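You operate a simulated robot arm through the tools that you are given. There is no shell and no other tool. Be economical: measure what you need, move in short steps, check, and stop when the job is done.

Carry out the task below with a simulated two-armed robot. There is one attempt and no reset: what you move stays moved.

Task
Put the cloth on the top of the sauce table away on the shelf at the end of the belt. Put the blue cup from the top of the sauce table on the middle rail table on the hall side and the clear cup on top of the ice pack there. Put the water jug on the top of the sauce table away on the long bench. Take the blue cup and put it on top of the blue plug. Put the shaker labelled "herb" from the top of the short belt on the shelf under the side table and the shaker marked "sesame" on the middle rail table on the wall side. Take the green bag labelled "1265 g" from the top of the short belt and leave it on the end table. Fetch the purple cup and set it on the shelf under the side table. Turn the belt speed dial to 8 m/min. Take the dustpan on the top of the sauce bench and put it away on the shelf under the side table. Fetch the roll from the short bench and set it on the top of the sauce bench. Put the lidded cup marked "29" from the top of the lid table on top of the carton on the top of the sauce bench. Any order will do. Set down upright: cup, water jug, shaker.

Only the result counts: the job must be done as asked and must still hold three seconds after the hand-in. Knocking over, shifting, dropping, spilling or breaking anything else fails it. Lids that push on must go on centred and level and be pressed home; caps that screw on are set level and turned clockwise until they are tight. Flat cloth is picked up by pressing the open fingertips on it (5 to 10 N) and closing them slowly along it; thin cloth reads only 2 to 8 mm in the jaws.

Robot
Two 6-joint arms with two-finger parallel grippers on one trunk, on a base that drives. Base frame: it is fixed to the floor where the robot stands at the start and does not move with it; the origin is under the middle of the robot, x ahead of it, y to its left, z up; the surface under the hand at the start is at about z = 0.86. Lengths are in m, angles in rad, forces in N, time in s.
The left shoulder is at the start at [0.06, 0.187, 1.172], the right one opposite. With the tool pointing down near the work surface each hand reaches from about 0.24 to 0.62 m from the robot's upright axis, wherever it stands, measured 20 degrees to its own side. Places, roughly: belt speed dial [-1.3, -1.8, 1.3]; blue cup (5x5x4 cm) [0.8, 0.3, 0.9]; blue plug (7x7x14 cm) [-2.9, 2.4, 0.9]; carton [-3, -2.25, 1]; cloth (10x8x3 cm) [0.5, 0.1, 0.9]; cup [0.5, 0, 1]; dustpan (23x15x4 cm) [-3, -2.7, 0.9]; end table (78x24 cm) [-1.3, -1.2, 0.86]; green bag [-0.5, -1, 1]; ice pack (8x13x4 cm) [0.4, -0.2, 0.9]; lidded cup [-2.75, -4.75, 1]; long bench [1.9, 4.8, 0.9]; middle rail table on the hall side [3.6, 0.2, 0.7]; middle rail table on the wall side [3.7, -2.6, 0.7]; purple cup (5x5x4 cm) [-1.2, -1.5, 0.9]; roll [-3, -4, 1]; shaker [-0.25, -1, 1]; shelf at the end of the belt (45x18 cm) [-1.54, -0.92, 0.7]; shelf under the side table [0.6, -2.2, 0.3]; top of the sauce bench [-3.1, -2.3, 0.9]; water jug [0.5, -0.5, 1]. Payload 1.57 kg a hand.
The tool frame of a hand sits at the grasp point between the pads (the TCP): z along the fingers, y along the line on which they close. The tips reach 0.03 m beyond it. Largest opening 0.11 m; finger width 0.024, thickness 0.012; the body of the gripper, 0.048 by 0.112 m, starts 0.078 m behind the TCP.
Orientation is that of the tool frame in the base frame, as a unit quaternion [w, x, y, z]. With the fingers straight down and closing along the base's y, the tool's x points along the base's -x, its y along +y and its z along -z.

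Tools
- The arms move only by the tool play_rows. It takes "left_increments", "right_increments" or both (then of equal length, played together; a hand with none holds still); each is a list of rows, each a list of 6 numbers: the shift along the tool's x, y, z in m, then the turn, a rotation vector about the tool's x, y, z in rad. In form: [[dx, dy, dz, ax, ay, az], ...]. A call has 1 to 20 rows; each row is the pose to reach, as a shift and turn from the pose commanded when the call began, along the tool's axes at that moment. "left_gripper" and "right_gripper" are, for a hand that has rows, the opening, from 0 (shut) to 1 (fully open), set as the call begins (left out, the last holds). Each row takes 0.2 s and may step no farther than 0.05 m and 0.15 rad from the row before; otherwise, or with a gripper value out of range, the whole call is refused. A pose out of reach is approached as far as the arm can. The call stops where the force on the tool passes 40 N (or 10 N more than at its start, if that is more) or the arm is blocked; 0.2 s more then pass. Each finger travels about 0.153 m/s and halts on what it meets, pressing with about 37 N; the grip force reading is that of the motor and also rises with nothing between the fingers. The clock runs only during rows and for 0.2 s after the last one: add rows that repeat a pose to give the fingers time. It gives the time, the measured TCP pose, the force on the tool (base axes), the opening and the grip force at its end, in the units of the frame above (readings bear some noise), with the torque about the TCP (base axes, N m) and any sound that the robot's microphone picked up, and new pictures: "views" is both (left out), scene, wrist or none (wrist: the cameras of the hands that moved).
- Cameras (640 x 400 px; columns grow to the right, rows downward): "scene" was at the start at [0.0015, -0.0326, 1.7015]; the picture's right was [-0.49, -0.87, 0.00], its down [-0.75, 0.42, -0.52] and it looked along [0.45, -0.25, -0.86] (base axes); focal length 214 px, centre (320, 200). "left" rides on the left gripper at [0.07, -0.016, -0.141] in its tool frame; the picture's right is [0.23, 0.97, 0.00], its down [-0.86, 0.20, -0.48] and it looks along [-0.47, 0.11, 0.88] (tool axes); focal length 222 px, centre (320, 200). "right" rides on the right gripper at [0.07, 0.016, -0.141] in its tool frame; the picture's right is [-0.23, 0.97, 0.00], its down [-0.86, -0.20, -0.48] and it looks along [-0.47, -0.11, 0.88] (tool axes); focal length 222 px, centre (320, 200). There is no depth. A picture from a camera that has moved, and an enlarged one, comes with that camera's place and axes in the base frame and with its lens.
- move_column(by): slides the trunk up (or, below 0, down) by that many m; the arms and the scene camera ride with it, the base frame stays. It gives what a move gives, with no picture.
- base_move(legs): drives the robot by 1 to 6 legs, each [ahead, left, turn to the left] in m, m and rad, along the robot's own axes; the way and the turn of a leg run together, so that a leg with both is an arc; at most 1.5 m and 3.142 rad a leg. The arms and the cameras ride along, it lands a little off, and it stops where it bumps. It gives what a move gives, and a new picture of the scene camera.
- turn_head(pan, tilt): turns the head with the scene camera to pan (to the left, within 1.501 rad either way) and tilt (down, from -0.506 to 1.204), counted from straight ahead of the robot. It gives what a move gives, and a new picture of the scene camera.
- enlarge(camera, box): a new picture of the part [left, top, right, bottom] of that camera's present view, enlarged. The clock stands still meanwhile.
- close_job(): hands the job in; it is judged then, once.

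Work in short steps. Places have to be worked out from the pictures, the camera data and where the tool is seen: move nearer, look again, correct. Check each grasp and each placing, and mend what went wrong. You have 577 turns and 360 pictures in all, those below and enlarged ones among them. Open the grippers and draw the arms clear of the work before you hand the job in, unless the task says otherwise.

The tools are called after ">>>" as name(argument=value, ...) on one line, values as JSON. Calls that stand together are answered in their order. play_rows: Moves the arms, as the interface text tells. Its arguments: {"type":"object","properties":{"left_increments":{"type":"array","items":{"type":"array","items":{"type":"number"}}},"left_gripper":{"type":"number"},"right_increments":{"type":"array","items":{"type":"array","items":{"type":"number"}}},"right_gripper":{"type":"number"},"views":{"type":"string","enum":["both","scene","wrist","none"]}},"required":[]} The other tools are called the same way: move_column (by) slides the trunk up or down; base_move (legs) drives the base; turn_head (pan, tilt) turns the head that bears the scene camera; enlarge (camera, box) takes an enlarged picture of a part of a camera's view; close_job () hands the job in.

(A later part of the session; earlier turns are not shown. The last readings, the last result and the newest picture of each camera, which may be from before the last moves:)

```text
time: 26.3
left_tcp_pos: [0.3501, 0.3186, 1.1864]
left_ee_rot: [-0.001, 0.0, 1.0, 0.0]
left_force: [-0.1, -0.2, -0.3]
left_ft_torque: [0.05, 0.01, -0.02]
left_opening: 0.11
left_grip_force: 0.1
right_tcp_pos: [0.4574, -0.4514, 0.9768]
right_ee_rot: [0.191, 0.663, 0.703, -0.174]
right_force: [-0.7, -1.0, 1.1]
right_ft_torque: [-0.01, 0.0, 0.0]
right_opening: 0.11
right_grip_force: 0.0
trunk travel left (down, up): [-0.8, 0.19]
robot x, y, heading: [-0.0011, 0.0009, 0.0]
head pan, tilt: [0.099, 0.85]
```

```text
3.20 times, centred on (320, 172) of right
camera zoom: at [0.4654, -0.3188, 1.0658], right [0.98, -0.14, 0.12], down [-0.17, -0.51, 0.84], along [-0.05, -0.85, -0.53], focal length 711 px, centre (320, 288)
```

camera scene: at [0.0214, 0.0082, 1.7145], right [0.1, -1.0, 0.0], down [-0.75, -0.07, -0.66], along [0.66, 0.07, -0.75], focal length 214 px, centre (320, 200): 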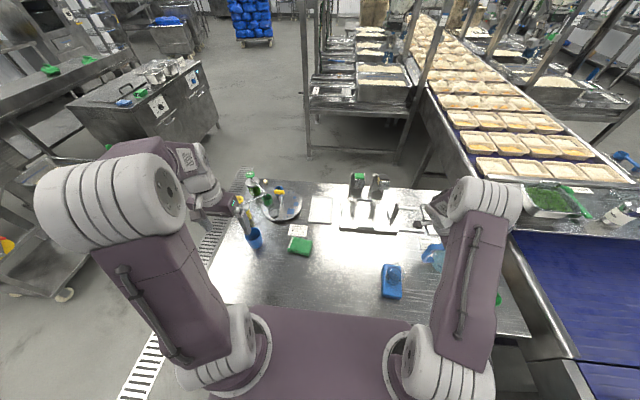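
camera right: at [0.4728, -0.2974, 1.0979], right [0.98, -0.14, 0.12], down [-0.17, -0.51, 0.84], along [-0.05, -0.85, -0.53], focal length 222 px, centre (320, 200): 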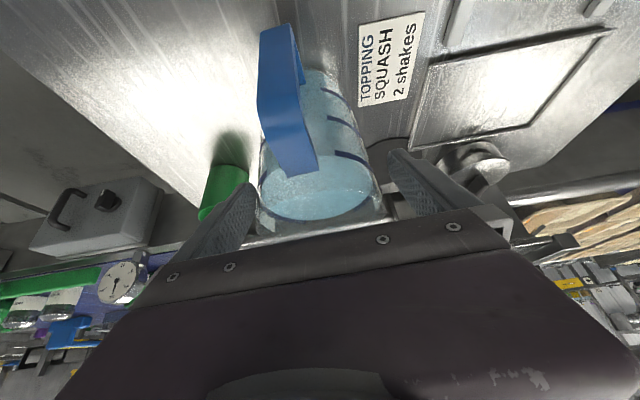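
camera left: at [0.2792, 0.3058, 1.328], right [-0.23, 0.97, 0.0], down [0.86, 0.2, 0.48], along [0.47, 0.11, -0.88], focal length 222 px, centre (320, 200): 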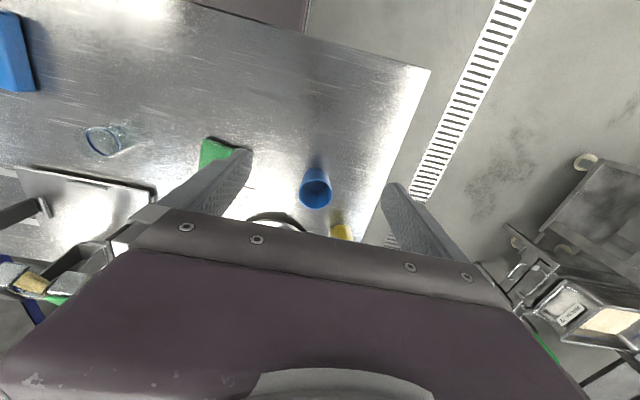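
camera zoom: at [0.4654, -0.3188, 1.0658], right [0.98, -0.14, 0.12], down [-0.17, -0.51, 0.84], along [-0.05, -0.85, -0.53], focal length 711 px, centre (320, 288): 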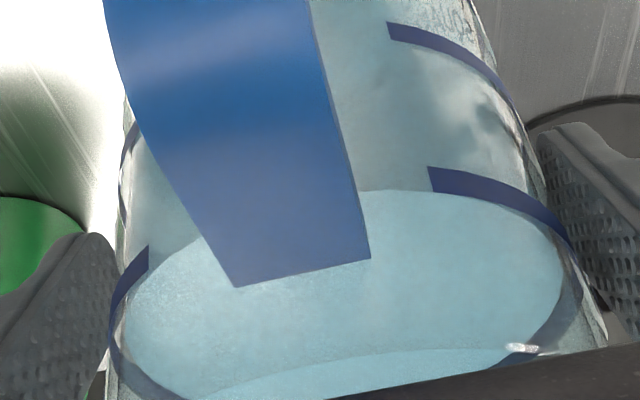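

Good centring. Final 2 cm and close.

>>> play_rows(right_increments=[[0, 0, 0.01, 0, 0, 0], [0, 0, 0.022, 0, 0, 0]], views="none")

>>> play_rows(right_increments=[[0, 0, 0, 0, 0, 0], [0, 0, 0, 0, 0, 0], [0, 0, 0, 0, 0, 0]], right_gripper=0, views="both")

```text
time: 26.9
left_tcp_pos: [0.3496, 0.3204, 1.1871]
left_ee_rot: [0.001, 0.001, 1.0, 0.0]
left_force: [0.9, -0.2, -0.5]
left_ft_torque: [0.0, 0.0, 0.0]
left_opening: 0.1104
left_grip_force: 0.1
right_tcp_pos: [0.4584, -0.4596, 0.9574]
right_ee_rot: [0.19, 0.663, 0.703, -0.174]
right_force: [-1.3, -0.4, -0.1]
right_ft_torque: [-0.01, 0.02, -0.01]
right_opening: 0.1102
right_grip_force: 0.1
trunk travel left (down, up): [-0.8, 0.19]
robot x, y, heading: [-0.0017, 0.0016, 0.004]
head pan, tilt: [0.099, 0.85]
```

```text
time: 27.7
left_tcp_pos: [0.3498, 0.3204, 1.1871]
left_ee_rot: [0.0, 0.001, 1.0, -0.001]
left_force: [-0.7, 0.1, -0.6]
left_ft_torque: [0.01, 0.04, -0.03]
left_opening: 0.1102
left_grip_force: 0.0
right_tcp_pos: [0.4586, -0.4594, 0.9575]
right_ee_rot: [0.191, 0.663, 0.702, -0.175]
right_force: [5.8, -0.6, 9.7]
right_ft_torque: [0.09, 0.32, -0.1]
right_opening: 0.0899
right_grip_force: 36.9
trunk travel left (down, up): [-0.8, 0.19]
robot x, y, heading: [-0.0018, -0.0003, -0.001]
head pan, tilt: [0.099, 0.85]
camera scene: at [0.0205, 0.0101, 1.7146], right [0.1, -1.0, 0.0], down [-0.75, -0.08, -0.66], along [0.66, 0.06, -0.75], focal length 214 px, centre (320, 200)
camera right: at [0.4669, -0.3277, 1.0469], right [0.98, -0.14, 0.12], down [-0.18, -0.51, 0.84], along [-0.05, -0.85, -0.53], focal length 222 px, centre (320, 200)
```

scene: 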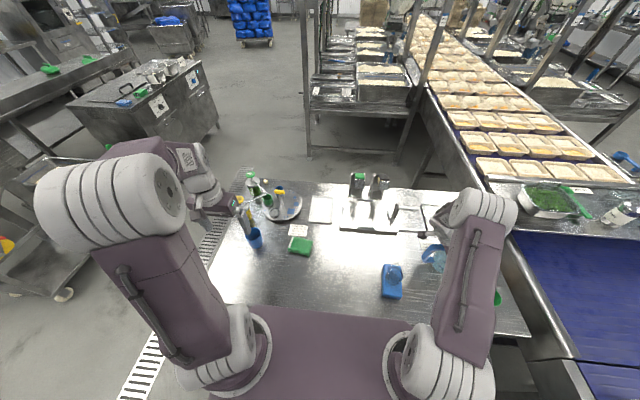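
right: 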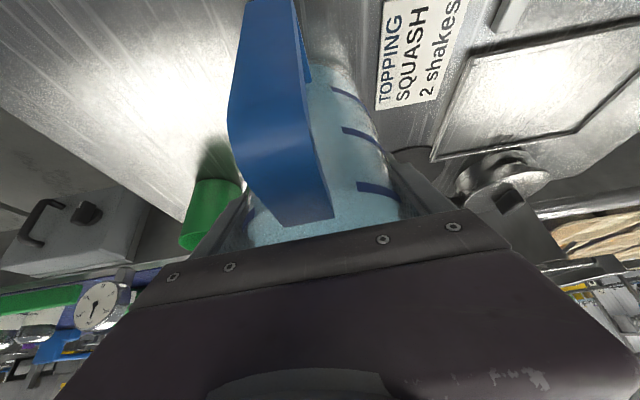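

Gripped at 9 cm. Test lift vertically.

>>> play_rows(right_increments=[[-0.005, 0, -0.0087, 0, 0, 0], [-0.015, 0, -0.026, 0, 0, 0], [-0.025, 0, -0.0434, 0, 0, 0], [-0.025, 0, -0.0434, 0, 0, 0]], views="wrist")

```text
time: 28.7
left_tcp_pos: [0.3518, 0.3174, 1.187]
left_ee_rot: [0.0, 0.0, 1.0, 0.001]
left_force: [0.7, -0.6, -0.3]
left_ft_torque: [0.02, 0.0, 0.01]
left_opening: 0.1102
left_grip_force: 0.1
right_tcp_pos: [0.4558, -0.4632, 1.0044]
right_ee_rot: [0.188, 0.663, 0.703, -0.174]
right_force: [0.2, 0.2, -9.5]
right_ft_torque: [-0.17, -0.06, 0.0]
right_opening: 0.0894
right_grip_force: 37.1
trunk travel left (down, up): [-0.8, 0.19]
robot x, y, heading: [-0.0007, -0.001, -0.0]
head pan, tilt: [0.099, 0.85]
camera right: at [0.4649, -0.3307, 1.095], right [0.98, -0.14, 0.12], down [-0.17, -0.52, 0.84], along [-0.06, -0.85, -0.53], focal length 222 px, centre (320, 200)
```

right: 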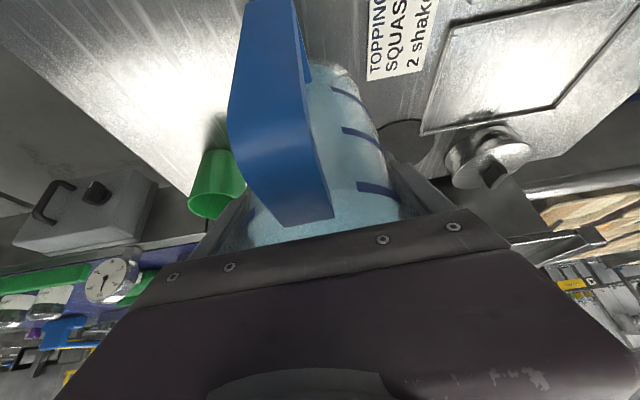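

Jug held level. Now the tall blue cup with the left hand: hover above it at ≈[0.465,0.335].

>>> play_rows(left_increments=[[-0.03, 0.005, 0.03, 0, 0, 0], [-0.06, 0.01, 0.06, 0, 0, 0], [-0.09, 0.015, 0.09, 0, 0, 0], [-0.1, 0.015, 0.12, 0, 0, 0]], views="wrist")

>>> enlarge(camera="left", box=[220, 90, 420, 215])

```text
time: 29.7
left_tcp_pos: [0.4507, 0.3347, 1.0665]
left_ee_rot: [-0.001, 0.001, 1.0, -0.001]
left_force: [-0.1, 0.5, 0.2]
left_ft_torque: [0.01, 0.01, -0.01]
left_opening: 0.1101
left_grip_force: 0.1
right_tcp_pos: [0.4573, -0.462, 1.0064]
right_ee_rot: [0.189, 0.663, 0.703, -0.174]
right_force: [0.9, 0.3, -10.7]
right_ft_torque: [-0.17, 0.01, 0.0]
right_opening: 0.0896
right_grip_force: 36.8
trunk travel left (down, up): [-0.8, 0.19]
robot x, y, heading: [-0.0024, -0.0012, 0.004]
head pan, tilt: [0.099, 0.85]
camera left: at [0.3814, 0.3185, 1.2079], right [-0.23, 0.97, 0.0], down [0.86, 0.2, 0.48], along [0.46, 0.11, -0.88], focal length 222 px, centre (320, 200)
```

left: 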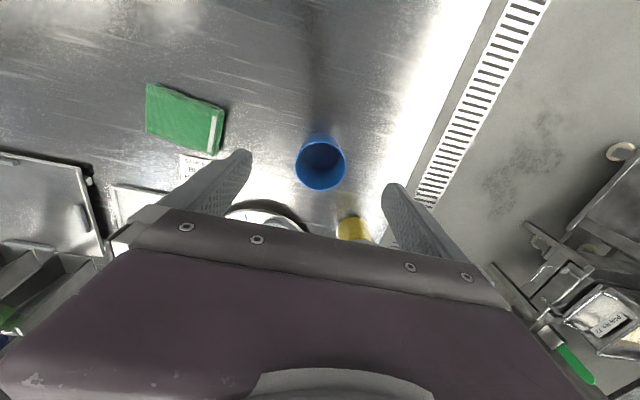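

```text
3.20 times, centred on (320, 152) of left
camera zoom: at [0.3814, 0.3185, 1.2079], right [-0.23, 0.97, 0.0], down [0.86, 0.2, 0.48], along [0.46, 0.11, -0.88], focal length 711 px, centre (320, 352)
```

zoom: 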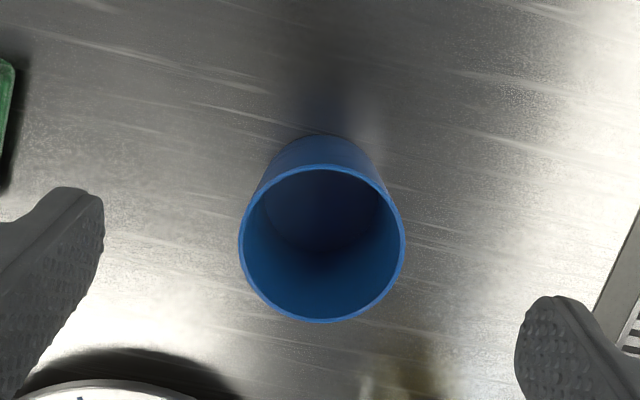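

Rim centre ≈[0.471,0.341], 6.3 cm wide. Descend and grip.

>>> play_rows(left_increments=[[-0.02, 0.006, 0.04, 0, 0, 0], [-0.02, 0.006, 0.08, 0, 0, 0], [-0.02, 0.006, 0.12, 0, 0, 0], [-0.02, 0.006, 0.145, 0, 0, 0]], views="none")

>>> play_rows(left_increments=[[0, 0, 0, 0, 0, 0], [0, 0, 0, 0, 0, 0], [0, 0, 0, 0, 0, 0], [0, 0, -0.02, 0, 0, 0], [0, 0, -0.06, 0, 0, 0], [0, 0, -0.1, 0, 0, 0]], left_gripper=0, views="both")

```text
time: 30.7
left_tcp_pos: [0.4723, 0.3421, 0.9236]
left_ee_rot: [-0.001, 0.001, 1.0, 0.0]
left_force: [-0.4, -0.1, -0.5]
left_ft_torque: [0.02, 0.02, 0.0]
left_opening: 0.1101
left_grip_force: 0.0
right_tcp_pos: [0.4579, -0.4624, 1.0055]
right_ee_rot: [0.19, 0.662, 0.703, -0.175]
right_force: [0.6, 0.4, -9.9]
right_ft_torque: [-0.16, 0.0, -0.04]
right_opening: 0.0896
right_grip_force: 36.7
trunk travel left (down, up): [-0.8, 0.19]
robot x, y, heading: [-0.0006, -0.0028, -0.001]
head pan, tilt: [0.099, 0.85]
```

```text
time: 32.1
left_tcp_pos: [0.4675, 0.338, 1.0211]
left_ee_rot: [-0.001, 0.001, 1.0, 0.0]
left_force: [0.0, 0.0, -0.7]
left_ft_torque: [-0.01, -0.03, -0.02]
left_opening: 0.0656
left_grip_force: 37.6
right_tcp_pos: [0.4554, -0.4625, 1.0069]
right_ee_rot: [0.189, 0.663, 0.703, -0.174]
right_force: [0.2, -0.3, -9.6]
right_ft_torque: [-0.15, -0.01, 0.05]
right_opening: 0.0898
right_grip_force: 37.3
trunk travel left (down, up): [-0.8, 0.19]
robot x, y, heading: [0.0005, -0.0017, -0.001]
head pan, tilt: [0.099, 0.85]
camera scene: at [0.0205, 0.0065, 1.7145], right [0.1, -1.0, 0.0], down [-0.75, -0.07, -0.66], along [0.66, 0.07, -0.75], focal length 214 px, centre (320, 200)
camera left: at [0.3981, 0.3222, 1.163], right [-0.23, 0.97, 0.0], down [0.86, 0.2, 0.48], along [0.46, 0.11, -0.88], focal length 222 px, centre (320, 200)
```

scene: 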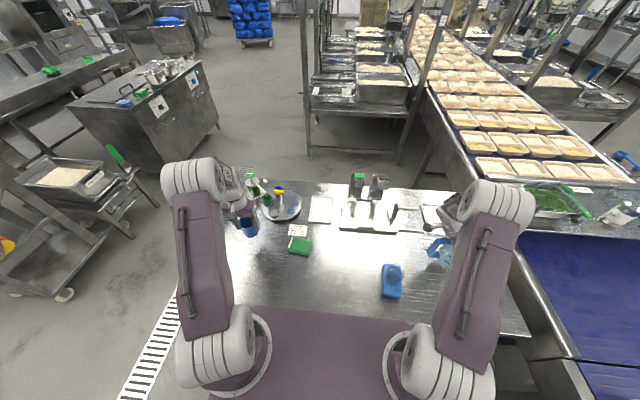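
left: 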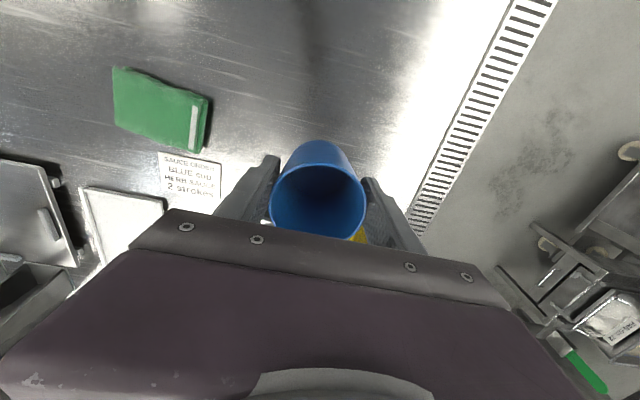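

Both held. Raise and draw both in for travel.

>>> play_rows(right_increments=[[-0.0015, -0.01, -0.028, 0, 0, 0], [-0.003, -0.02, -0.056, 0, 0, 0], [-0.005, -0.03, -0.084, 0, 0, 0], [-0.0065, -0.04, -0.112, 0, 0, 0], [-0.008, -0.05, -0.14, 0, 0, 0]], left_increments=[[0.0, 0, -0.03, 0, 0, 0], [0.02, -0.01, -0.06, 0, 0, 0], [0.045, -0.02, -0.09, 0, 0, 0], [0.07, -0.03, -0.11, 0, 0, 0], [0.1, -0.04, -0.12, 0, 0, 0]], views="none")

>>> turn_head(pan=0.75, tilt=0.6)

```text
time: 33.3
left_tcp_pos: [0.3645, 0.3001, 1.1437]
left_ee_rot: [0.001, 0.001, 1.0, -0.001]
left_force: [0.6, -1.0, -1.2]
left_ft_torque: [0.0, -0.01, 0.03]
left_opening: 0.0658
left_grip_force: 37.5
right_tcp_pos: [0.3992, -0.4033, 1.132]
right_ee_rot: [0.19, 0.662, 0.704, -0.173]
right_force: [-1.2, 0.9, -10.3]
right_ft_torque: [-0.12, -0.04, 0.03]
right_opening: 0.0897
right_grip_force: 37.0
trunk travel left (down, up): [-0.8, 0.19]
robot x, y, heading: [-0.0007, -0.0015, 0.001]
head pan, tilt: [0.099, 0.85]
```

```text
time: 34.4
left_tcp_pos: [0.3688, 0.3004, 1.1426]
left_ee_rot: [-0.001, 0.001, 1.0, 0.0]
left_force: [-0.5, 0.2, -0.3]
left_ft_torque: [-0.01, 0.04, -0.02]
left_opening: 0.0656
left_grip_force: 37.0
right_tcp_pos: [0.4034, -0.4042, 1.1297]
right_ee_rot: [0.189, 0.663, 0.704, -0.174]
right_force: [0.4, -0.2, -10.0]
right_ft_torque: [-0.16, 0.0, 0.01]
right_opening: 0.0893
right_grip_force: 36.6
trunk travel left (down, up): [-0.8, 0.19]
robot x, y, heading: [-0.004, 0.0029, 0.004]
head pan, tilt: [0.75, 0.6]
camera scene: at [0.0086, 0.0596, 1.7354], right [0.68, -0.73, 0.0], down [-0.41, -0.38, -0.82], along [0.6, 0.56, -0.57], focal length 214 px, centre (320, 200)
```

scene: 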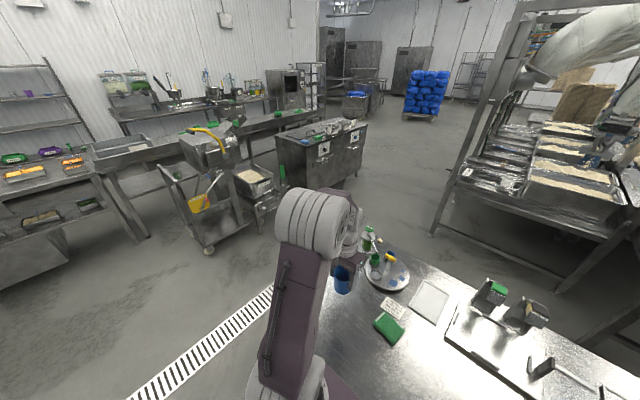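

Corridor between the tables and the carts is at y≈1.0. Drive left 1.0 then ahead toward the rail tables.

>>> base_move(legs=[[-0.05, 0.98, 0], [1.5, 0.0, 0]])

>>> turn_head(pan=-0.3, tilt=0.5)

```text
time: 46.4
left_tcp_pos: [1.7887, 1.2738, 1.1429]
left_ee_rot: [-0.002, 0.003, 1.0, 0.0]
left_force: [0.3, -0.2, -0.4]
left_ft_torque: [0.02, -0.03, 0.02]
left_opening: 0.0657
left_grip_force: 37.0
right_tcp_pos: [1.8194, 0.5708, 1.1302]
right_ee_rot: [0.188, 0.665, 0.701, -0.175]
right_force: [0.3, -0.2, -10.6]
right_ft_torque: [-0.14, -0.01, 0.0]
right_opening: 0.09
right_grip_force: 37.0
trunk travel left (down, up): [-0.8, 0.19]
robot x, y, heading: [1.4187, 0.9768, -0.008]
head pan, tilt: [0.75, 0.6]
camera scene: at [1.4261, 1.0362, 1.7355], right [0.68, -0.74, 0.0], down [-0.42, -0.38, -0.83], along [0.61, 0.56, -0.56], focal length 214 px, centre (320, 200)
```

scene: 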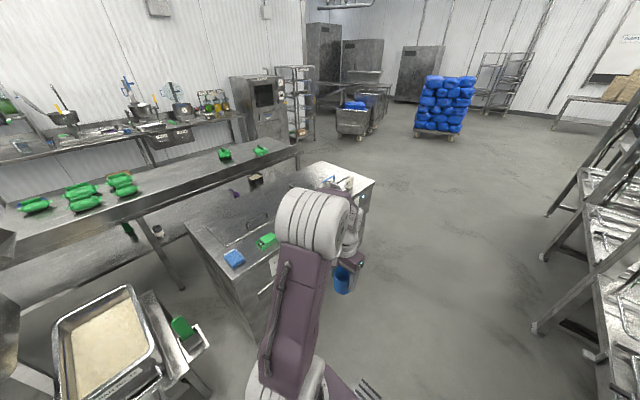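

```text
time: 47.7
left_tcp_pos: [1.7893, 1.2732, 1.1423]
left_ee_rot: [-0.001, 0.003, 1.0, 0.0]
left_force: [0.2, -0.5, -0.7]
left_ft_torque: [-0.01, -0.05, -0.02]
left_opening: 0.0658
left_grip_force: 36.4
right_tcp_pos: [1.8199, 0.5702, 1.1302]
right_ee_rot: [0.188, 0.666, 0.701, -0.174]
right_force: [0.0, 0.0, -9.8]
right_ft_torque: [-0.15, -0.01, 0.02]
right_opening: 0.0896
right_grip_force: 36.9
trunk travel left (down, up): [-0.8, 0.19]
robot x, y, heading: [1.4204, 0.9757, -0.007]
head pan, tilt: [-0.3, 0.499]
camera scene: at [1.4486, 0.949, 1.7444], right [-0.3, -0.95, 0.0], down [-0.46, 0.14, -0.88], along [0.84, -0.26, -0.48], focal length 214 px, centre (320, 200)
```

scene: 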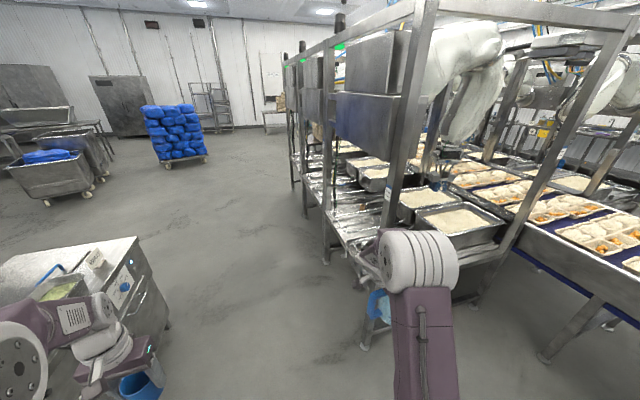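

The rail tables stand at y<0.37. Drive ahead to x≈3.6 and turn right to face the middle one.

>>> base_move(legs=[[1.5, 0.08, 0], [0.67, 0.05, 0], [0, 0, -1.56]])

>>> turn_head(pan=0.0, tilt=0.7)

```text
refused: leg 1 is longer than a leg can be; nothing moved
```

```text
time: 48.5
left_tcp_pos: [1.7887, 1.2736, 1.1432]
left_ee_rot: [-0.001, 0.004, 1.0, 0.0]
left_force: [-0.3, 0.8, -0.2]
left_ft_torque: [0.02, 0.0, 0.0]
left_opening: 0.0656
left_grip_force: 37.3
right_tcp_pos: [1.8178, 0.5701, 1.1293]
right_ee_rot: [0.189, 0.665, 0.701, -0.176]
right_force: [0.6, -0.4, -10.5]
right_ft_torque: [-0.19, -0.02, 0.0]
right_opening: 0.0898
right_grip_force: 37.0
trunk travel left (down, up): [-0.8, 0.19]
robot x, y, heading: [1.4194, 0.9747, -0.0]
head pan, tilt: [0.0, 0.7]
camera scene: at [1.4467, 0.9757, 1.7268], right [-0.01, -1.0, 0.0], down [-0.64, 0.01, -0.76], along [0.76, 0.0, -0.64], focal length 214 px, centre (320, 200)
```

scene: 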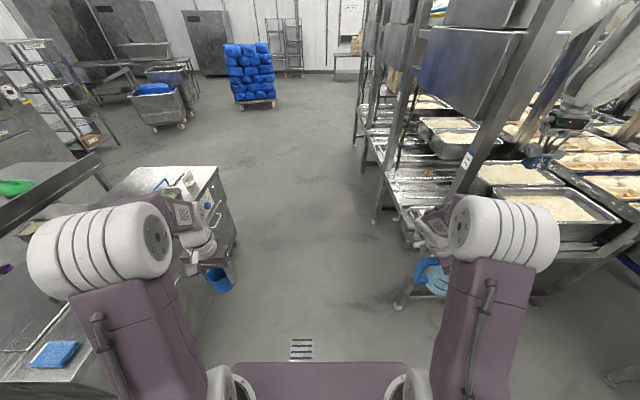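

>>> base_move(legs=[[1.45, 0.12, 0], [0.72, 0.0, 0], [0, 0, -1.56]])

```text
time: 63.2
left_tcp_pos: [3.883, 0.6423, 1.1425]
left_ee_rot: [-0.001, 0.73, 0.683, 0.001]
left_force: [0.4, 0.1, -0.6]
left_ft_torque: [0.01, -0.03, -0.02]
left_opening: 0.0659
left_grip_force: 36.8
right_tcp_pos: [3.1807, 0.6535, 1.1307]
right_ee_rot: [0.002, 0.966, -0.003, -0.258]
right_force: [-0.6, 0.0, -9.7]
right_ft_torque: [-0.02, 0.15, -0.03]
right_opening: 0.09
right_grip_force: 36.6
trunk travel left (down, up): [-0.8, 0.19]
robot x, y, heading: [3.6081, 1.0276, -1.633]
head pan, tilt: [0.0, 0.7]
camera scene: at [3.6086, 1.0045, 1.7267], right [-1.0, 0.06, 0.0], down [0.04, 0.64, -0.76], along [-0.05, -0.76, -0.64], focal length 214 px, centre (320, 200)
```

scene: 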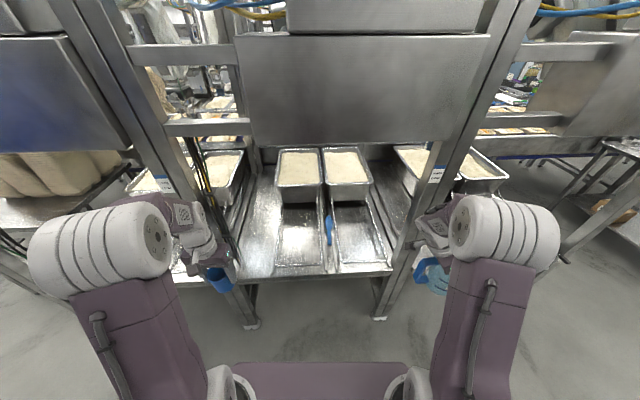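

>>> enlarge(camera="scene", box=[200, 140, 440, 290])

```text
2.67 times, centred on (320, 215) of scene
camera zoom: at [3.6086, 1.0045, 1.7267], right [-1.0, 0.06, 0.0], down [0.04, 0.64, -0.76], along [-0.05, -0.76, -0.64], focal length 572 px, centre (320, 160)
```

zoom: 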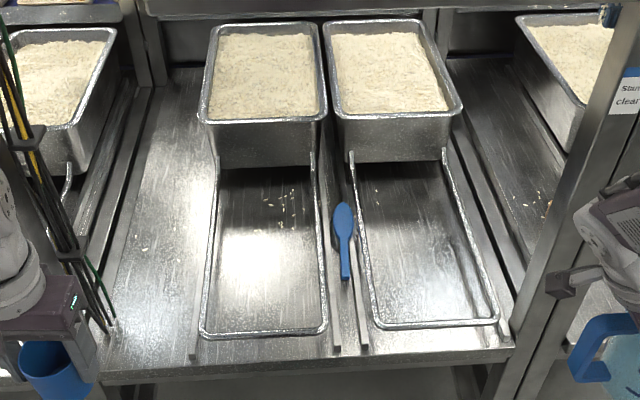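

The middle rail table is ahead; I'll set the cup inside the left guide loop at ≈[3.68,0.25]. First tuck both hands inward to clear the posts, and lower the trunk 0.15 m.

>>> play_rows(right_increments=[[0.027, -0.014, -0.016, 0, 0, 0], [0.054, -0.028, -0.031, 0, 0, 0], [0.08, -0.042, -0.047, 0, 0, 0], [0.107, -0.057, -0.062, 0, 0, 0], [0.134, -0.071, -0.078, 0, 0, 0]], left_increments=[[0, -0.03, 0, 0, 0, 0], [0, -0.06, 0, 0, 0, 0], [0, -0.09, 0, 0, 0, 0], [0, -0.12, 0, 0, 0, 0], [0, -0.15, 0, 0, 0, 0]], views="none")

>>> move_column(by=-0.12)

>>> base_move(legs=[[0.2, 0.0, 0.06]])

```text
time: 64.4
left_tcp_pos: [3.7349, 0.6518, 1.1434]
left_ee_rot: [0.0, 0.73, 0.684, 0.001]
left_force: [-0.2, -0.1, -0.8]
left_ft_torque: [0.02, -0.01, -0.02]
left_opening: 0.0656
left_grip_force: 36.5
right_tcp_pos: [3.3364, 0.7227, 1.1327]
right_ee_rot: [0.002, 0.966, -0.003, -0.258]
right_force: [0.0, 0.1, -9.8]
right_ft_torque: [0.01, 0.17, 0.04]
right_opening: 0.0898
right_grip_force: 36.8
trunk travel left (down, up): [-0.8, 0.19]
robot x, y, heading: [3.6115, 1.031, -1.631]
head pan, tilt: [0.0, 0.7]
```

```text
time: 65.9
left_tcp_pos: [3.7339, 0.6504, 1.023]
left_ee_rot: [0.001, 0.73, 0.683, 0.001]
left_force: [-1.0, 0.0, 0.5]
left_ft_torque: [0.02, 0.03, 0.0]
left_opening: 0.0655
left_grip_force: 36.7
right_tcp_pos: [3.3349, 0.7239, 1.012]
right_ee_rot: [0.002, 0.966, -0.002, -0.258]
right_force: [-0.1, 0.1, -10.0]
right_ft_torque: [0.0, 0.14, 0.03]
right_opening: 0.0896
right_grip_force: 36.8
trunk travel left (down, up): [-0.68, 0.31]
robot x, y, heading: [3.6105, 1.0275, -1.635]
head pan, tilt: [0.0, 0.7]
```

```text
time: 67.5
left_tcp_pos: [3.7482, 0.4527, 1.0246]
left_ee_rot: [0.001, 0.71, 0.704, -0.001]
left_force: [0.2, 0.3, 0.0]
left_ft_torque: [0.01, 0.03, -0.01]
left_opening: 0.0653
left_grip_force: 36.9
right_tcp_pos: [3.3458, 0.5044, 1.0128]
right_ee_rot: [0.01, 0.966, 0.024, -0.258]
right_force: [-0.8, -0.2, -10.9]
right_ft_torque: [0.02, 0.17, 0.02]
right_opening: 0.0897
right_grip_force: 36.5
trunk travel left (down, up): [-0.68, 0.31]
robot x, y, heading: [3.6018, 0.8238, -1.579]
head pan, tilt: [0.0, 0.7]
camera scene: at [3.603, 0.8002, 1.6068], right [-1.0, 0.01, 0.0], down [0.01, 0.64, -0.76], along [-0.01, -0.76, -0.64], focal length 214 px, centre (320, 200)
```

scene: 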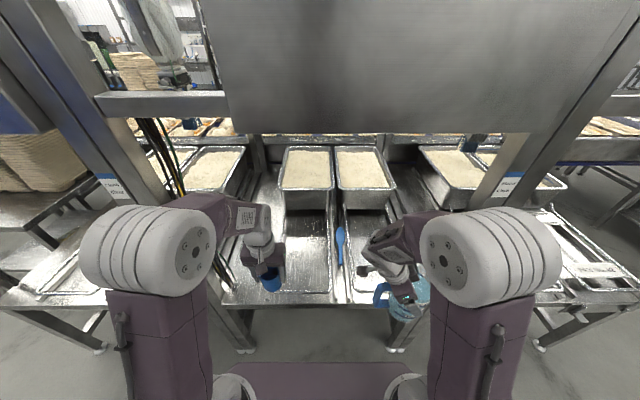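

>>> play_rows(left_increments=[[-0.03, -0.012, 0.03, 0, 0, 0], [-0.06, -0.024, 0.06, 0, 0, 0], [-0.09, -0.036, 0.09, 0, 0, 0], [-0.125, -0.048, 0.12, 0, 0, 0], [-0.16, -0.06, 0.14, 0, 0, 0], [-0.2, -0.075, 0.15, 0, 0, 0], [-0.2, -0.075, 0.16, 0, 0, 0]], views="both")

```text
time: 69.1
left_tcp_pos: [3.673, 0.2529, 0.8614]
left_ee_rot: [-0.001, 0.71, 0.704, 0.002]
left_force: [-0.1, 0.5, 0.2]
left_ft_torque: [-0.02, 0.01, 0.01]
left_opening: 0.0657
left_grip_force: 37.2
right_tcp_pos: [3.3449, 0.5039, 1.0115]
right_ee_rot: [0.01, 0.966, 0.025, -0.258]
right_force: [0.3, 0.9, -10.3]
right_ft_torque: [-0.02, 0.13, 0.03]
right_opening: 0.0899
right_grip_force: 37.4
trunk travel left (down, up): [-0.68, 0.31]
robot x, y, heading: [3.6005, 0.8251, -1.581]
head pan, tilt: [0.0, 0.7]
camera scene: at [3.6032, 0.7998, 1.6068], right [-1.0, 0.01, 0.0], down [0.01, 0.64, -0.76], along [-0.01, -0.76, -0.64], focal length 214 px, centre (320, 200)
camera left: at [3.6563, 0.3226, 1.0029], right [0.98, 0.22, 0.0], down [0.19, -0.86, 0.48], along [0.11, -0.46, -0.88], focal length 222 px, centre (320, 200)
```

scene: 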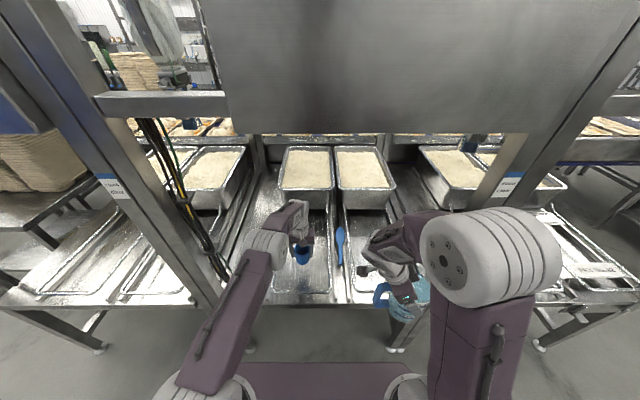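
left: 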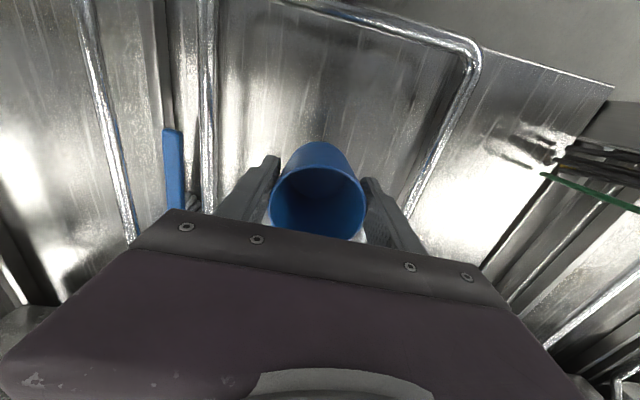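

Inside the loop with clear room. Lower until contact.

>>> play_rows(left_increments=[[0, 0, 0.04, 0, 0, 0], [0, 0, 0.075, 0, 0, 0], [0, 0, 0.09, 0, 0, 0], [0, 0, 0.095, 0, 0, 0], [0, 0, 0.1, 0, 0, 0], [0, 0, 0.104, 0, 0, 0], [0, 0, 0.108, 0, 0, 0], [0, 0, 0.112, 0, 0, 0], [0, 0, 0.116, 0, 0, 0], [0, 0, 0.12, 0, 0, 0]], views="none")

```text
time: 71.3
left_tcp_pos: [3.6721, 0.2608, 0.7483]
left_ee_rot: [0.001, 0.71, 0.704, -0.002]
left_force: [-3.1, -7.9, 28.8]
left_ft_torque: [0.02, -0.05, -0.03]
left_opening: 0.0657
left_grip_force: 37.2
left hand out of reach, approached as far as the arm can: row 5, 6, 7, 8, 9, 10
right_tcp_pos: [3.3436, 0.5048, 1.0124]
right_ee_rot: [0.01, 0.966, 0.024, -0.257]
right_force: [0.1, 0.2, -10.3]
right_ft_torque: [-0.01, 0.16, 0.0]
right_opening: 0.0898
right_grip_force: 37.1
trunk travel left (down, up): [-0.68, 0.31]
robot x, y, heading: [3.6051, 0.8251, -1.579]
head pan, tilt: [0.0, 0.7]
```

In contact. Ease, open and rise.

>>> play_rows(left_increments=[[0, 0, -0.007, 0, 0, 0]], views="none")

>>> play_rows(left_increments=[[0, 0, 0, 0, 0, 0], [0, 0, 0, 0, 0, 0], [0, 0, 0, 0, 0, 0], [0, 0, -0.03, 0, 0, 0], [0, 0, -0.07, 0, 0, 0], [0, 0, -0.11, 0, 0, 0], [0.04, 0, -0.14, 0, 0, 0], [0.08, 0, -0.16, 0, 0, 0], [0.12, 0, -0.18, 0, 0, 0], [0.16, 0, -0.2, 0, 0, 0]], left_gripper=1, views="wrist")

```text
time: 71.7
left_tcp_pos: [3.6738, 0.2618, 0.7498]
left_ee_rot: [-0.003, 0.711, 0.704, 0.003]
left_force: [0.2, 0.8, -0.2]
left_ft_torque: [0.02, 0.03, 0.03]
left_opening: 0.0655
left_grip_force: 37.0
right_tcp_pos: [3.3469, 0.5008, 1.01]
right_ee_rot: [0.008, 0.966, 0.025, -0.258]
right_force: [0.8, 0.5, -10.1]
right_ft_torque: [0.01, 0.14, 0.01]
right_opening: 0.0895
right_grip_force: 36.3
trunk travel left (down, up): [-0.68, 0.31]
robot x, y, heading: [3.6017, 0.8237, -1.577]
head pan, tilt: [0.0, 0.7]
```

```text
time: 73.9
left_tcp_pos: [3.6764, 0.4192, 0.9545]
left_ee_rot: [0.001, 0.71, 0.704, -0.001]
left_force: [0.0, 0.7, -0.1]
left_ft_torque: [-0.03, -0.02, 0.01]
left_opening: 0.11
left_grip_force: 0.0
right_tcp_pos: [3.3457, 0.5049, 1.0126]
right_ee_rot: [0.011, 0.966, 0.025, -0.258]
right_force: [0.0, 0.6, -9.5]
right_ft_torque: [-0.02, 0.21, -0.01]
right_opening: 0.0896
right_grip_force: 36.8
trunk travel left (down, up): [-0.68, 0.31]
robot x, y, heading: [3.5994, 0.8242, -1.58]
head pan, tilt: [0.0, 0.7]
camera left: at [3.6603, 0.4909, 1.0966], right [0.98, 0.22, 0.0], down [0.19, -0.86, 0.48], along [0.1, -0.47, -0.88], focal length 222 px, centre (320, 200)
```

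left: 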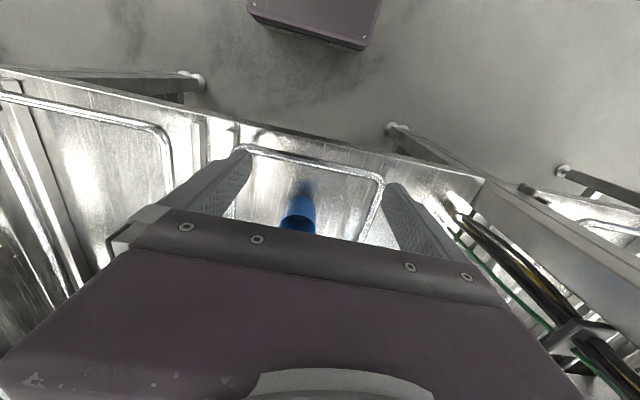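

Blue cup stands fine. Back away, raise the trunk and turn to survey the way to the long bench.

>>> base_move(legs=[[-0.7, 0, 0], [0, 0, -2.4]])

>>> move_column(by=0.12)

>>> turn_head(pan=0.0, tilt=0.4)

```text
time: 83.5
left_tcp_pos: [3.2934, 1.7848, 0.9545]
left_ee_rot: [0.0, 0.903, -0.43, 0.001]
left_force: [0.3, 0.1, -0.6]
left_ft_torque: [0.0, 0.01, 0.04]
left_opening: 0.1102
left_grip_force: 0.1
right_tcp_pos: [3.6035, 1.9306, 1.0116]
right_ee_rot: [0.239, -0.349, 0.901, 0.096]
right_force: [-0.4, 0.3, -11.2]
right_ft_torque: [0.11, -0.09, -0.03]
right_opening: 0.0898
right_grip_force: 36.7
trunk travel left (down, up): [-0.68, 0.31]
robot x, y, heading: [3.6127, 1.5193, 2.253]
head pan, tilt: [0.0, 0.7]
camera scene: at [3.5953, 1.541, 1.6068], right [0.78, 0.63, 0.0], down [0.41, -0.5, -0.76], along [-0.48, 0.59, -0.64], focal length 214 px, centre (320, 200)
```

scene: 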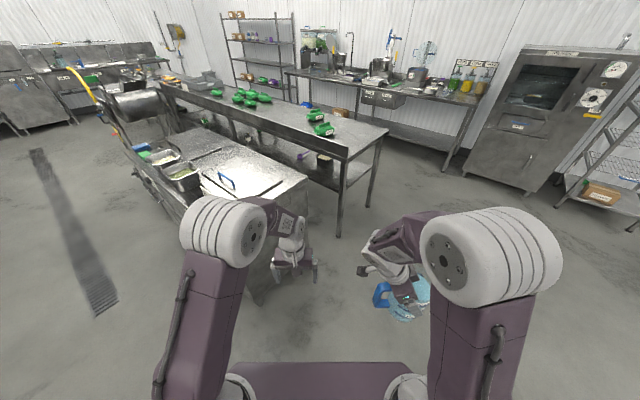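

```text
time: 85.0
left_tcp_pos: [3.293, 1.7854, 1.0745]
left_ee_rot: [0.001, 0.903, -0.43, 0.001]
left_force: [-0.2, -0.3, 0.1]
left_ft_torque: [0.0, -0.03, 0.0]
left_opening: 0.1098
left_grip_force: 0.0
right_tcp_pos: [3.6038, 1.9308, 1.1326]
right_ee_rot: [0.239, -0.35, 0.901, 0.096]
right_force: [-0.5, -0.6, -10.8]
right_ft_torque: [0.08, -0.14, -0.02]
right_opening: 0.0895
right_grip_force: 36.9
trunk travel left (down, up): [-0.8, 0.19]
robot x, y, heading: [3.6083, 1.5165, 2.249]
head pan, tilt: [0.0, 0.7]
```

```text
time: 85.8
left_tcp_pos: [3.2929, 1.7854, 1.0742]
left_ee_rot: [0.001, 0.902, -0.431, 0.001]
left_force: [-0.8, 0.1, -0.6]
left_ft_torque: [0.01, 0.0, 0.0]
left_opening: 0.11
left_grip_force: 0.0
right_tcp_pos: [3.6025, 1.9308, 1.1324]
right_ee_rot: [0.238, -0.349, 0.901, 0.096]
right_force: [0.5, -0.5, -10.1]
right_ft_torque: [0.12, -0.12, -0.01]
right_opening: 0.0897
right_grip_force: 37.1
trunk travel left (down, up): [-0.8, 0.19]
robot x, y, heading: [3.6081, 1.5198, 2.255]
head pan, tilt: [0.0, 0.4]
camera scene: at [3.5905, 1.5471, 1.7535], right [0.78, 0.63, 0.0], down [0.25, -0.3, -0.92], along [-0.58, 0.71, -0.39], focal length 214 px, centre (320, 200)
```

scene: 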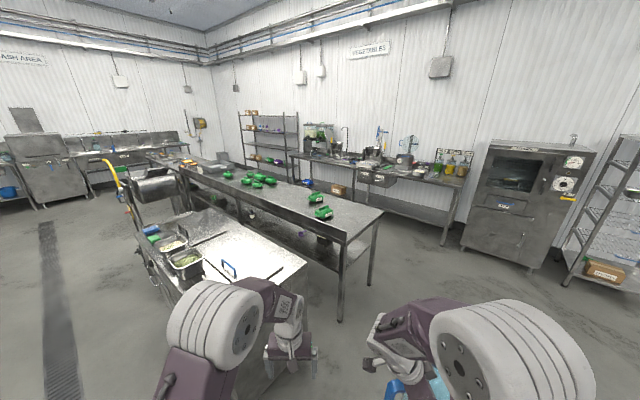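

>>> enlarge(camera="scene", box=[280, 110, 480, 235])

```text
3.20 times, centred on (380, 172) of scene
camera zoom: at [3.5905, 1.5471, 1.7535], right [0.78, 0.63, 0.0], down [0.25, -0.3, -0.92], along [-0.58, 0.71, -0.39], focal length 686 px, centre (128, 288)
```

zoom: 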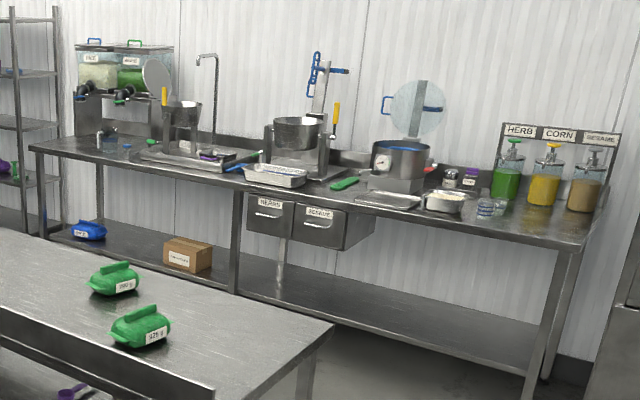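

The wall bench is the long bench (front edge y≈4.45); there's free room at its right front corner ≈[3.15,4.6]. Drive there facing +y.

>>> base_move(legs=[[0, 0, -0.68], [1.4, 0, 0], [0.85, 0.42, 0]])

>>> turn_head(pan=-0.1, tilt=0.7)

```text
time: 99.3
left_tcp_pos: [3.0949, 4.1954, 1.0737]
left_ee_rot: [0.0, 0.708, -0.706, 0.0]
left_force: [-0.1, 0.8, -0.4]
left_ft_torque: [-0.02, 0.0, -0.02]
left_opening: 0.11
left_grip_force: 0.0
right_tcp_pos: [3.4277, 4.1145, 1.1325]
right_ee_rot: [0.256, -0.029, 0.966, 0.011]
right_force: [-0.3, -0.5, -10.7]
right_ft_torque: [-0.02, -0.17, 0.01]
right_opening: 0.0899
right_grip_force: 37.0
trunk travel left (down, up): [-0.8, 0.19]
robot x, y, heading: [3.1722, 3.7944, 1.571]
head pan, tilt: [0.0, 0.4]
camera scene: at [3.1769, 3.8241, 1.7536], right [1.0, 0.0, 0.0], down [0.0, -0.39, -0.92], along [0.0, 0.92, -0.39], focal length 214 px, centre (320, 200)
```

scene: 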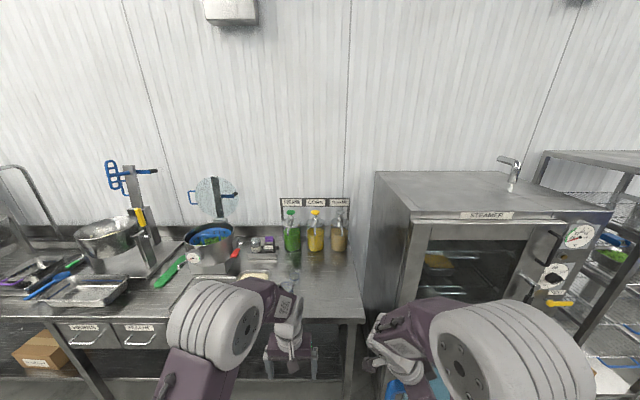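

```text
time: 100.1
left_tcp_pos: [3.0939, 4.1963, 1.0733]
left_ee_rot: [0.001, 0.708, -0.706, 0.001]
left_force: [0.1, -0.1, 1.4]
left_ft_torque: [-0.01, -0.03, -0.05]
left_opening: 0.1099
left_grip_force: 0.0
right_tcp_pos: [3.4261, 4.1142, 1.1315]
right_ee_rot: [0.257, -0.03, 0.966, 0.01]
right_force: [-0.1, 0.0, -10.2]
right_ft_torque: [-0.02, -0.16, 0.01]
right_opening: 0.0897
right_grip_force: 36.9
trunk travel left (down, up): [-0.8, 0.19]
robot x, y, heading: [3.173, 3.7897, 1.571]
head pan, tilt: [-0.099, 0.7]
camera scene: at [3.1847, 3.8173, 1.7268], right [1.0, -0.1, 0.0], down [-0.06, -0.64, -0.76], along [0.07, 0.76, -0.64], focal length 214 px, centre (320, 200)
```

scene: 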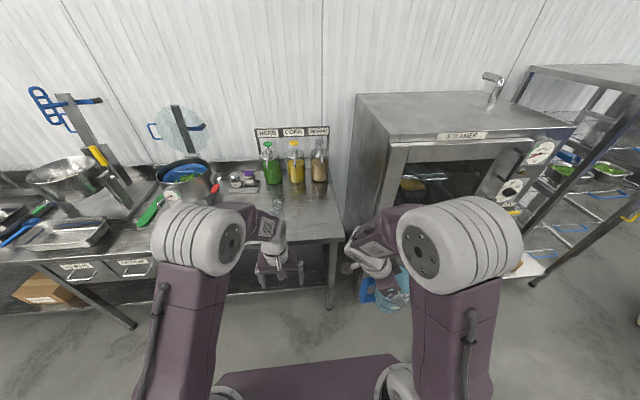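

Bench corner at [3.36,4.50]; put the jug at ≈[3.2,4.67]. Move the left hand aside and drive in.

>>> play_rows(left_increments=[[0.02, 0.03, -0.03, 0, 0, 0], [0.04, 0.06, -0.06, 0, 0, 0], [0.06, 0.09, -0.09, 0, 0, 0], [0.08, 0.12, -0.11, 0, 0, 0]], views="none")

>>> base_move(legs=[[0.3, 0.15, 0]])

```text
time: 101.1
left_tcp_pos: [2.9783, 4.112, 1.1813]
left_ee_rot: [0.0, 0.707, -0.707, 0.0]
left_force: [-0.7, 0.0, -0.3]
left_ft_torque: [0.07, 0.01, 0.0]
left_opening: 0.11
left_grip_force: 0.1
right_tcp_pos: [3.4258, 4.1126, 1.133]
right_ee_rot: [0.258, -0.029, 0.966, 0.011]
right_force: [-0.6, -0.1, -11.0]
right_ft_torque: [0.01, -0.15, 0.04]
right_opening: 0.0898
right_grip_force: 36.6
trunk travel left (down, up): [-0.8, 0.19]
robot x, y, heading: [3.1755, 3.7915, 1.575]
head pan, tilt: [-0.099, 0.7]
```

```text
time: 103.3
left_tcp_pos: [2.8233, 4.4066, 1.1834]
left_ee_rot: [0.0, 0.711, -0.703, 0.0]
left_force: [0.3, 0.2, 0.2]
left_ft_torque: [0.01, 0.0, 0.02]
left_opening: 0.1098
left_grip_force: 0.0
right_tcp_pos: [3.271, 4.4094, 1.1314]
right_ee_rot: [0.257, -0.033, 0.966, 0.012]
right_force: [-0.7, -0.3, -10.4]
right_ft_torque: [0.04, -0.14, 0.03]
right_opening: 0.0896
right_grip_force: 37.0
trunk travel left (down, up): [-0.8, 0.19]
robot x, y, heading: [3.0167, 4.0865, 1.582]
head pan, tilt: [-0.099, 0.7]
camera scene: at [3.0333, 4.1096, 1.7268], right [1.0, -0.09, 0.0], down [-0.06, -0.64, -0.77], along [0.07, 0.76, -0.64], focal length 214 px, centre (320, 200)
```

scene: 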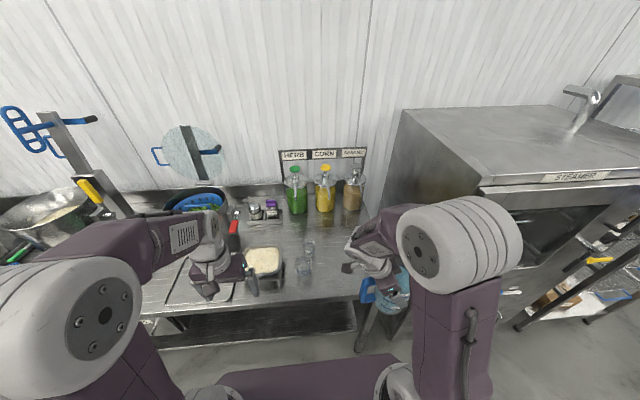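

Jug target [3.225,4.66]; glasses are at x≈3.02. Move forward 0.25 at height.

>>> play_rows(right_increments=[[0.005, 0.042, -0.002, 0, 0, 0], [0.009, 0.084, -0.004, 0, 0, 0], [0.014, 0.126, -0.007, 0, 0, 0], [0.019, 0.168, -0.01, 0, 0, 0], [0.023, 0.21, -0.012, 0, 0, 0], [0.028, 0.253, -0.014, 0, 0, 0]], views="both")

```text
time: 104.7
left_tcp_pos: [2.8221, 4.41, 1.1798]
left_ee_rot: [0.002, 0.711, -0.704, 0.001]
left_force: [-0.4, -0.1, 0.6]
left_ft_torque: [-0.03, 0.02, -0.03]
left_opening: 0.1099
left_grip_force: 0.1
right_tcp_pos: [3.2207, 4.663, 1.1271]
right_ee_rot: [0.258, -0.034, 0.966, 0.007]
right_force: [-1.5, -0.8, -10.5]
right_ft_torque: [-0.01, -0.19, -0.02]
right_opening: 0.0897
right_grip_force: 36.9
trunk travel left (down, up): [-0.8, 0.19]
robot x, y, heading: [3.0235, 4.086, 1.581]
head pan, tilt: [-0.099, 0.7]
camera scene: at [3.0313, 4.1162, 1.7267], right [1.0, -0.09, 0.0], down [-0.06, -0.64, -0.76], along [0.07, 0.76, -0.65], focal length 214 px, centre (320, 200)
camera right: at [3.0897, 4.6708, 1.2165], right [0.13, 0.99, 0.11], down [0.52, -0.16, 0.84], along [0.85, -0.05, -0.53], focal length 222 px, centre (320, 200)
```

scene: 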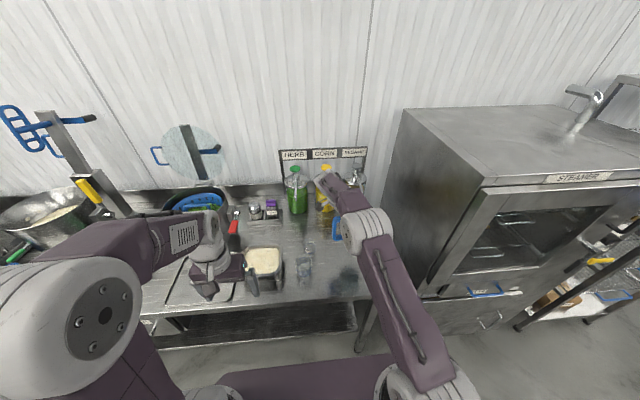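
right: 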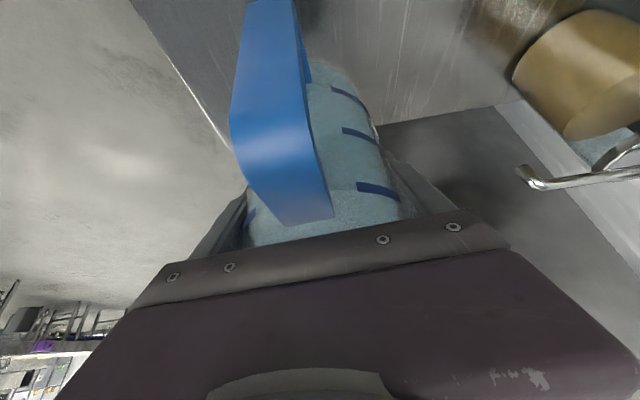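

Lower: 11 cm, then slowly until contact.

>>> play_rows(right_increments=[[0.018, 0, 0.03, 0, 0, 0], [0.035, 0, 0.061, 0, 0, 0], [0.05, 0, 0.087, 0, 0, 0], [0.055, 0, 0.095, 0, 0, 0], [0.058, 0, 0.1, 0, 0, 0], [0.061, 0, 0.105, 0, 0, 0], [0.064, 0, 0.11, 0, 0, 0], [0.067, 0, 0.115, 0, 0, 0], [0.07, 0, 0.12, 0, 0, 0], [0.073, 0, 0.125, 0, 0, 0]], views="scene")

```text
time: 106.9
left_tcp_pos: [2.8225, 4.4037, 1.1817]
left_ee_rot: [-0.001, 0.71, -0.704, 0.0]
left_force: [-0.2, 1.0, 0.6]
left_ft_torque: [0.02, -0.01, -0.01]
left_opening: 0.11
left_grip_force: 0.0
right_tcp_pos: [3.2181, 4.6637, 0.9959]
right_ee_rot: [0.258, -0.031, 0.965, 0.02]
right_force: [-0.9, -6.4, 16.3]
right_ft_torque: [-1.53, 0.81, 0.1]
right_opening: 0.0897
right_grip_force: 37.1
trunk travel left (down, up): [-0.8, 0.19]
robot x, y, heading: [3.0206, 4.0829, 1.584]
head pan, tilt: [-0.099, 0.7]
stopped in row 10 (right hand): the force on the tool passed its limit at 49 N (the readings are from after the stop); the commanded pose is now the measured one
camera scene: at [3.0299, 4.107, 1.727], right [1.0, -0.09, 0.0], down [-0.06, -0.64, -0.77], along [0.07, 0.76, -0.64], focal length 214 px, centre (320, 200)
```

scene: 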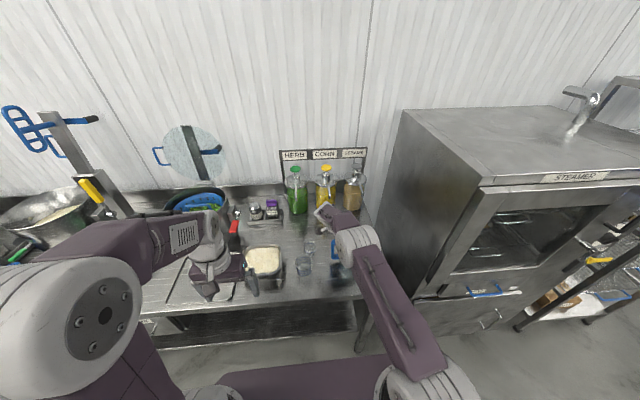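

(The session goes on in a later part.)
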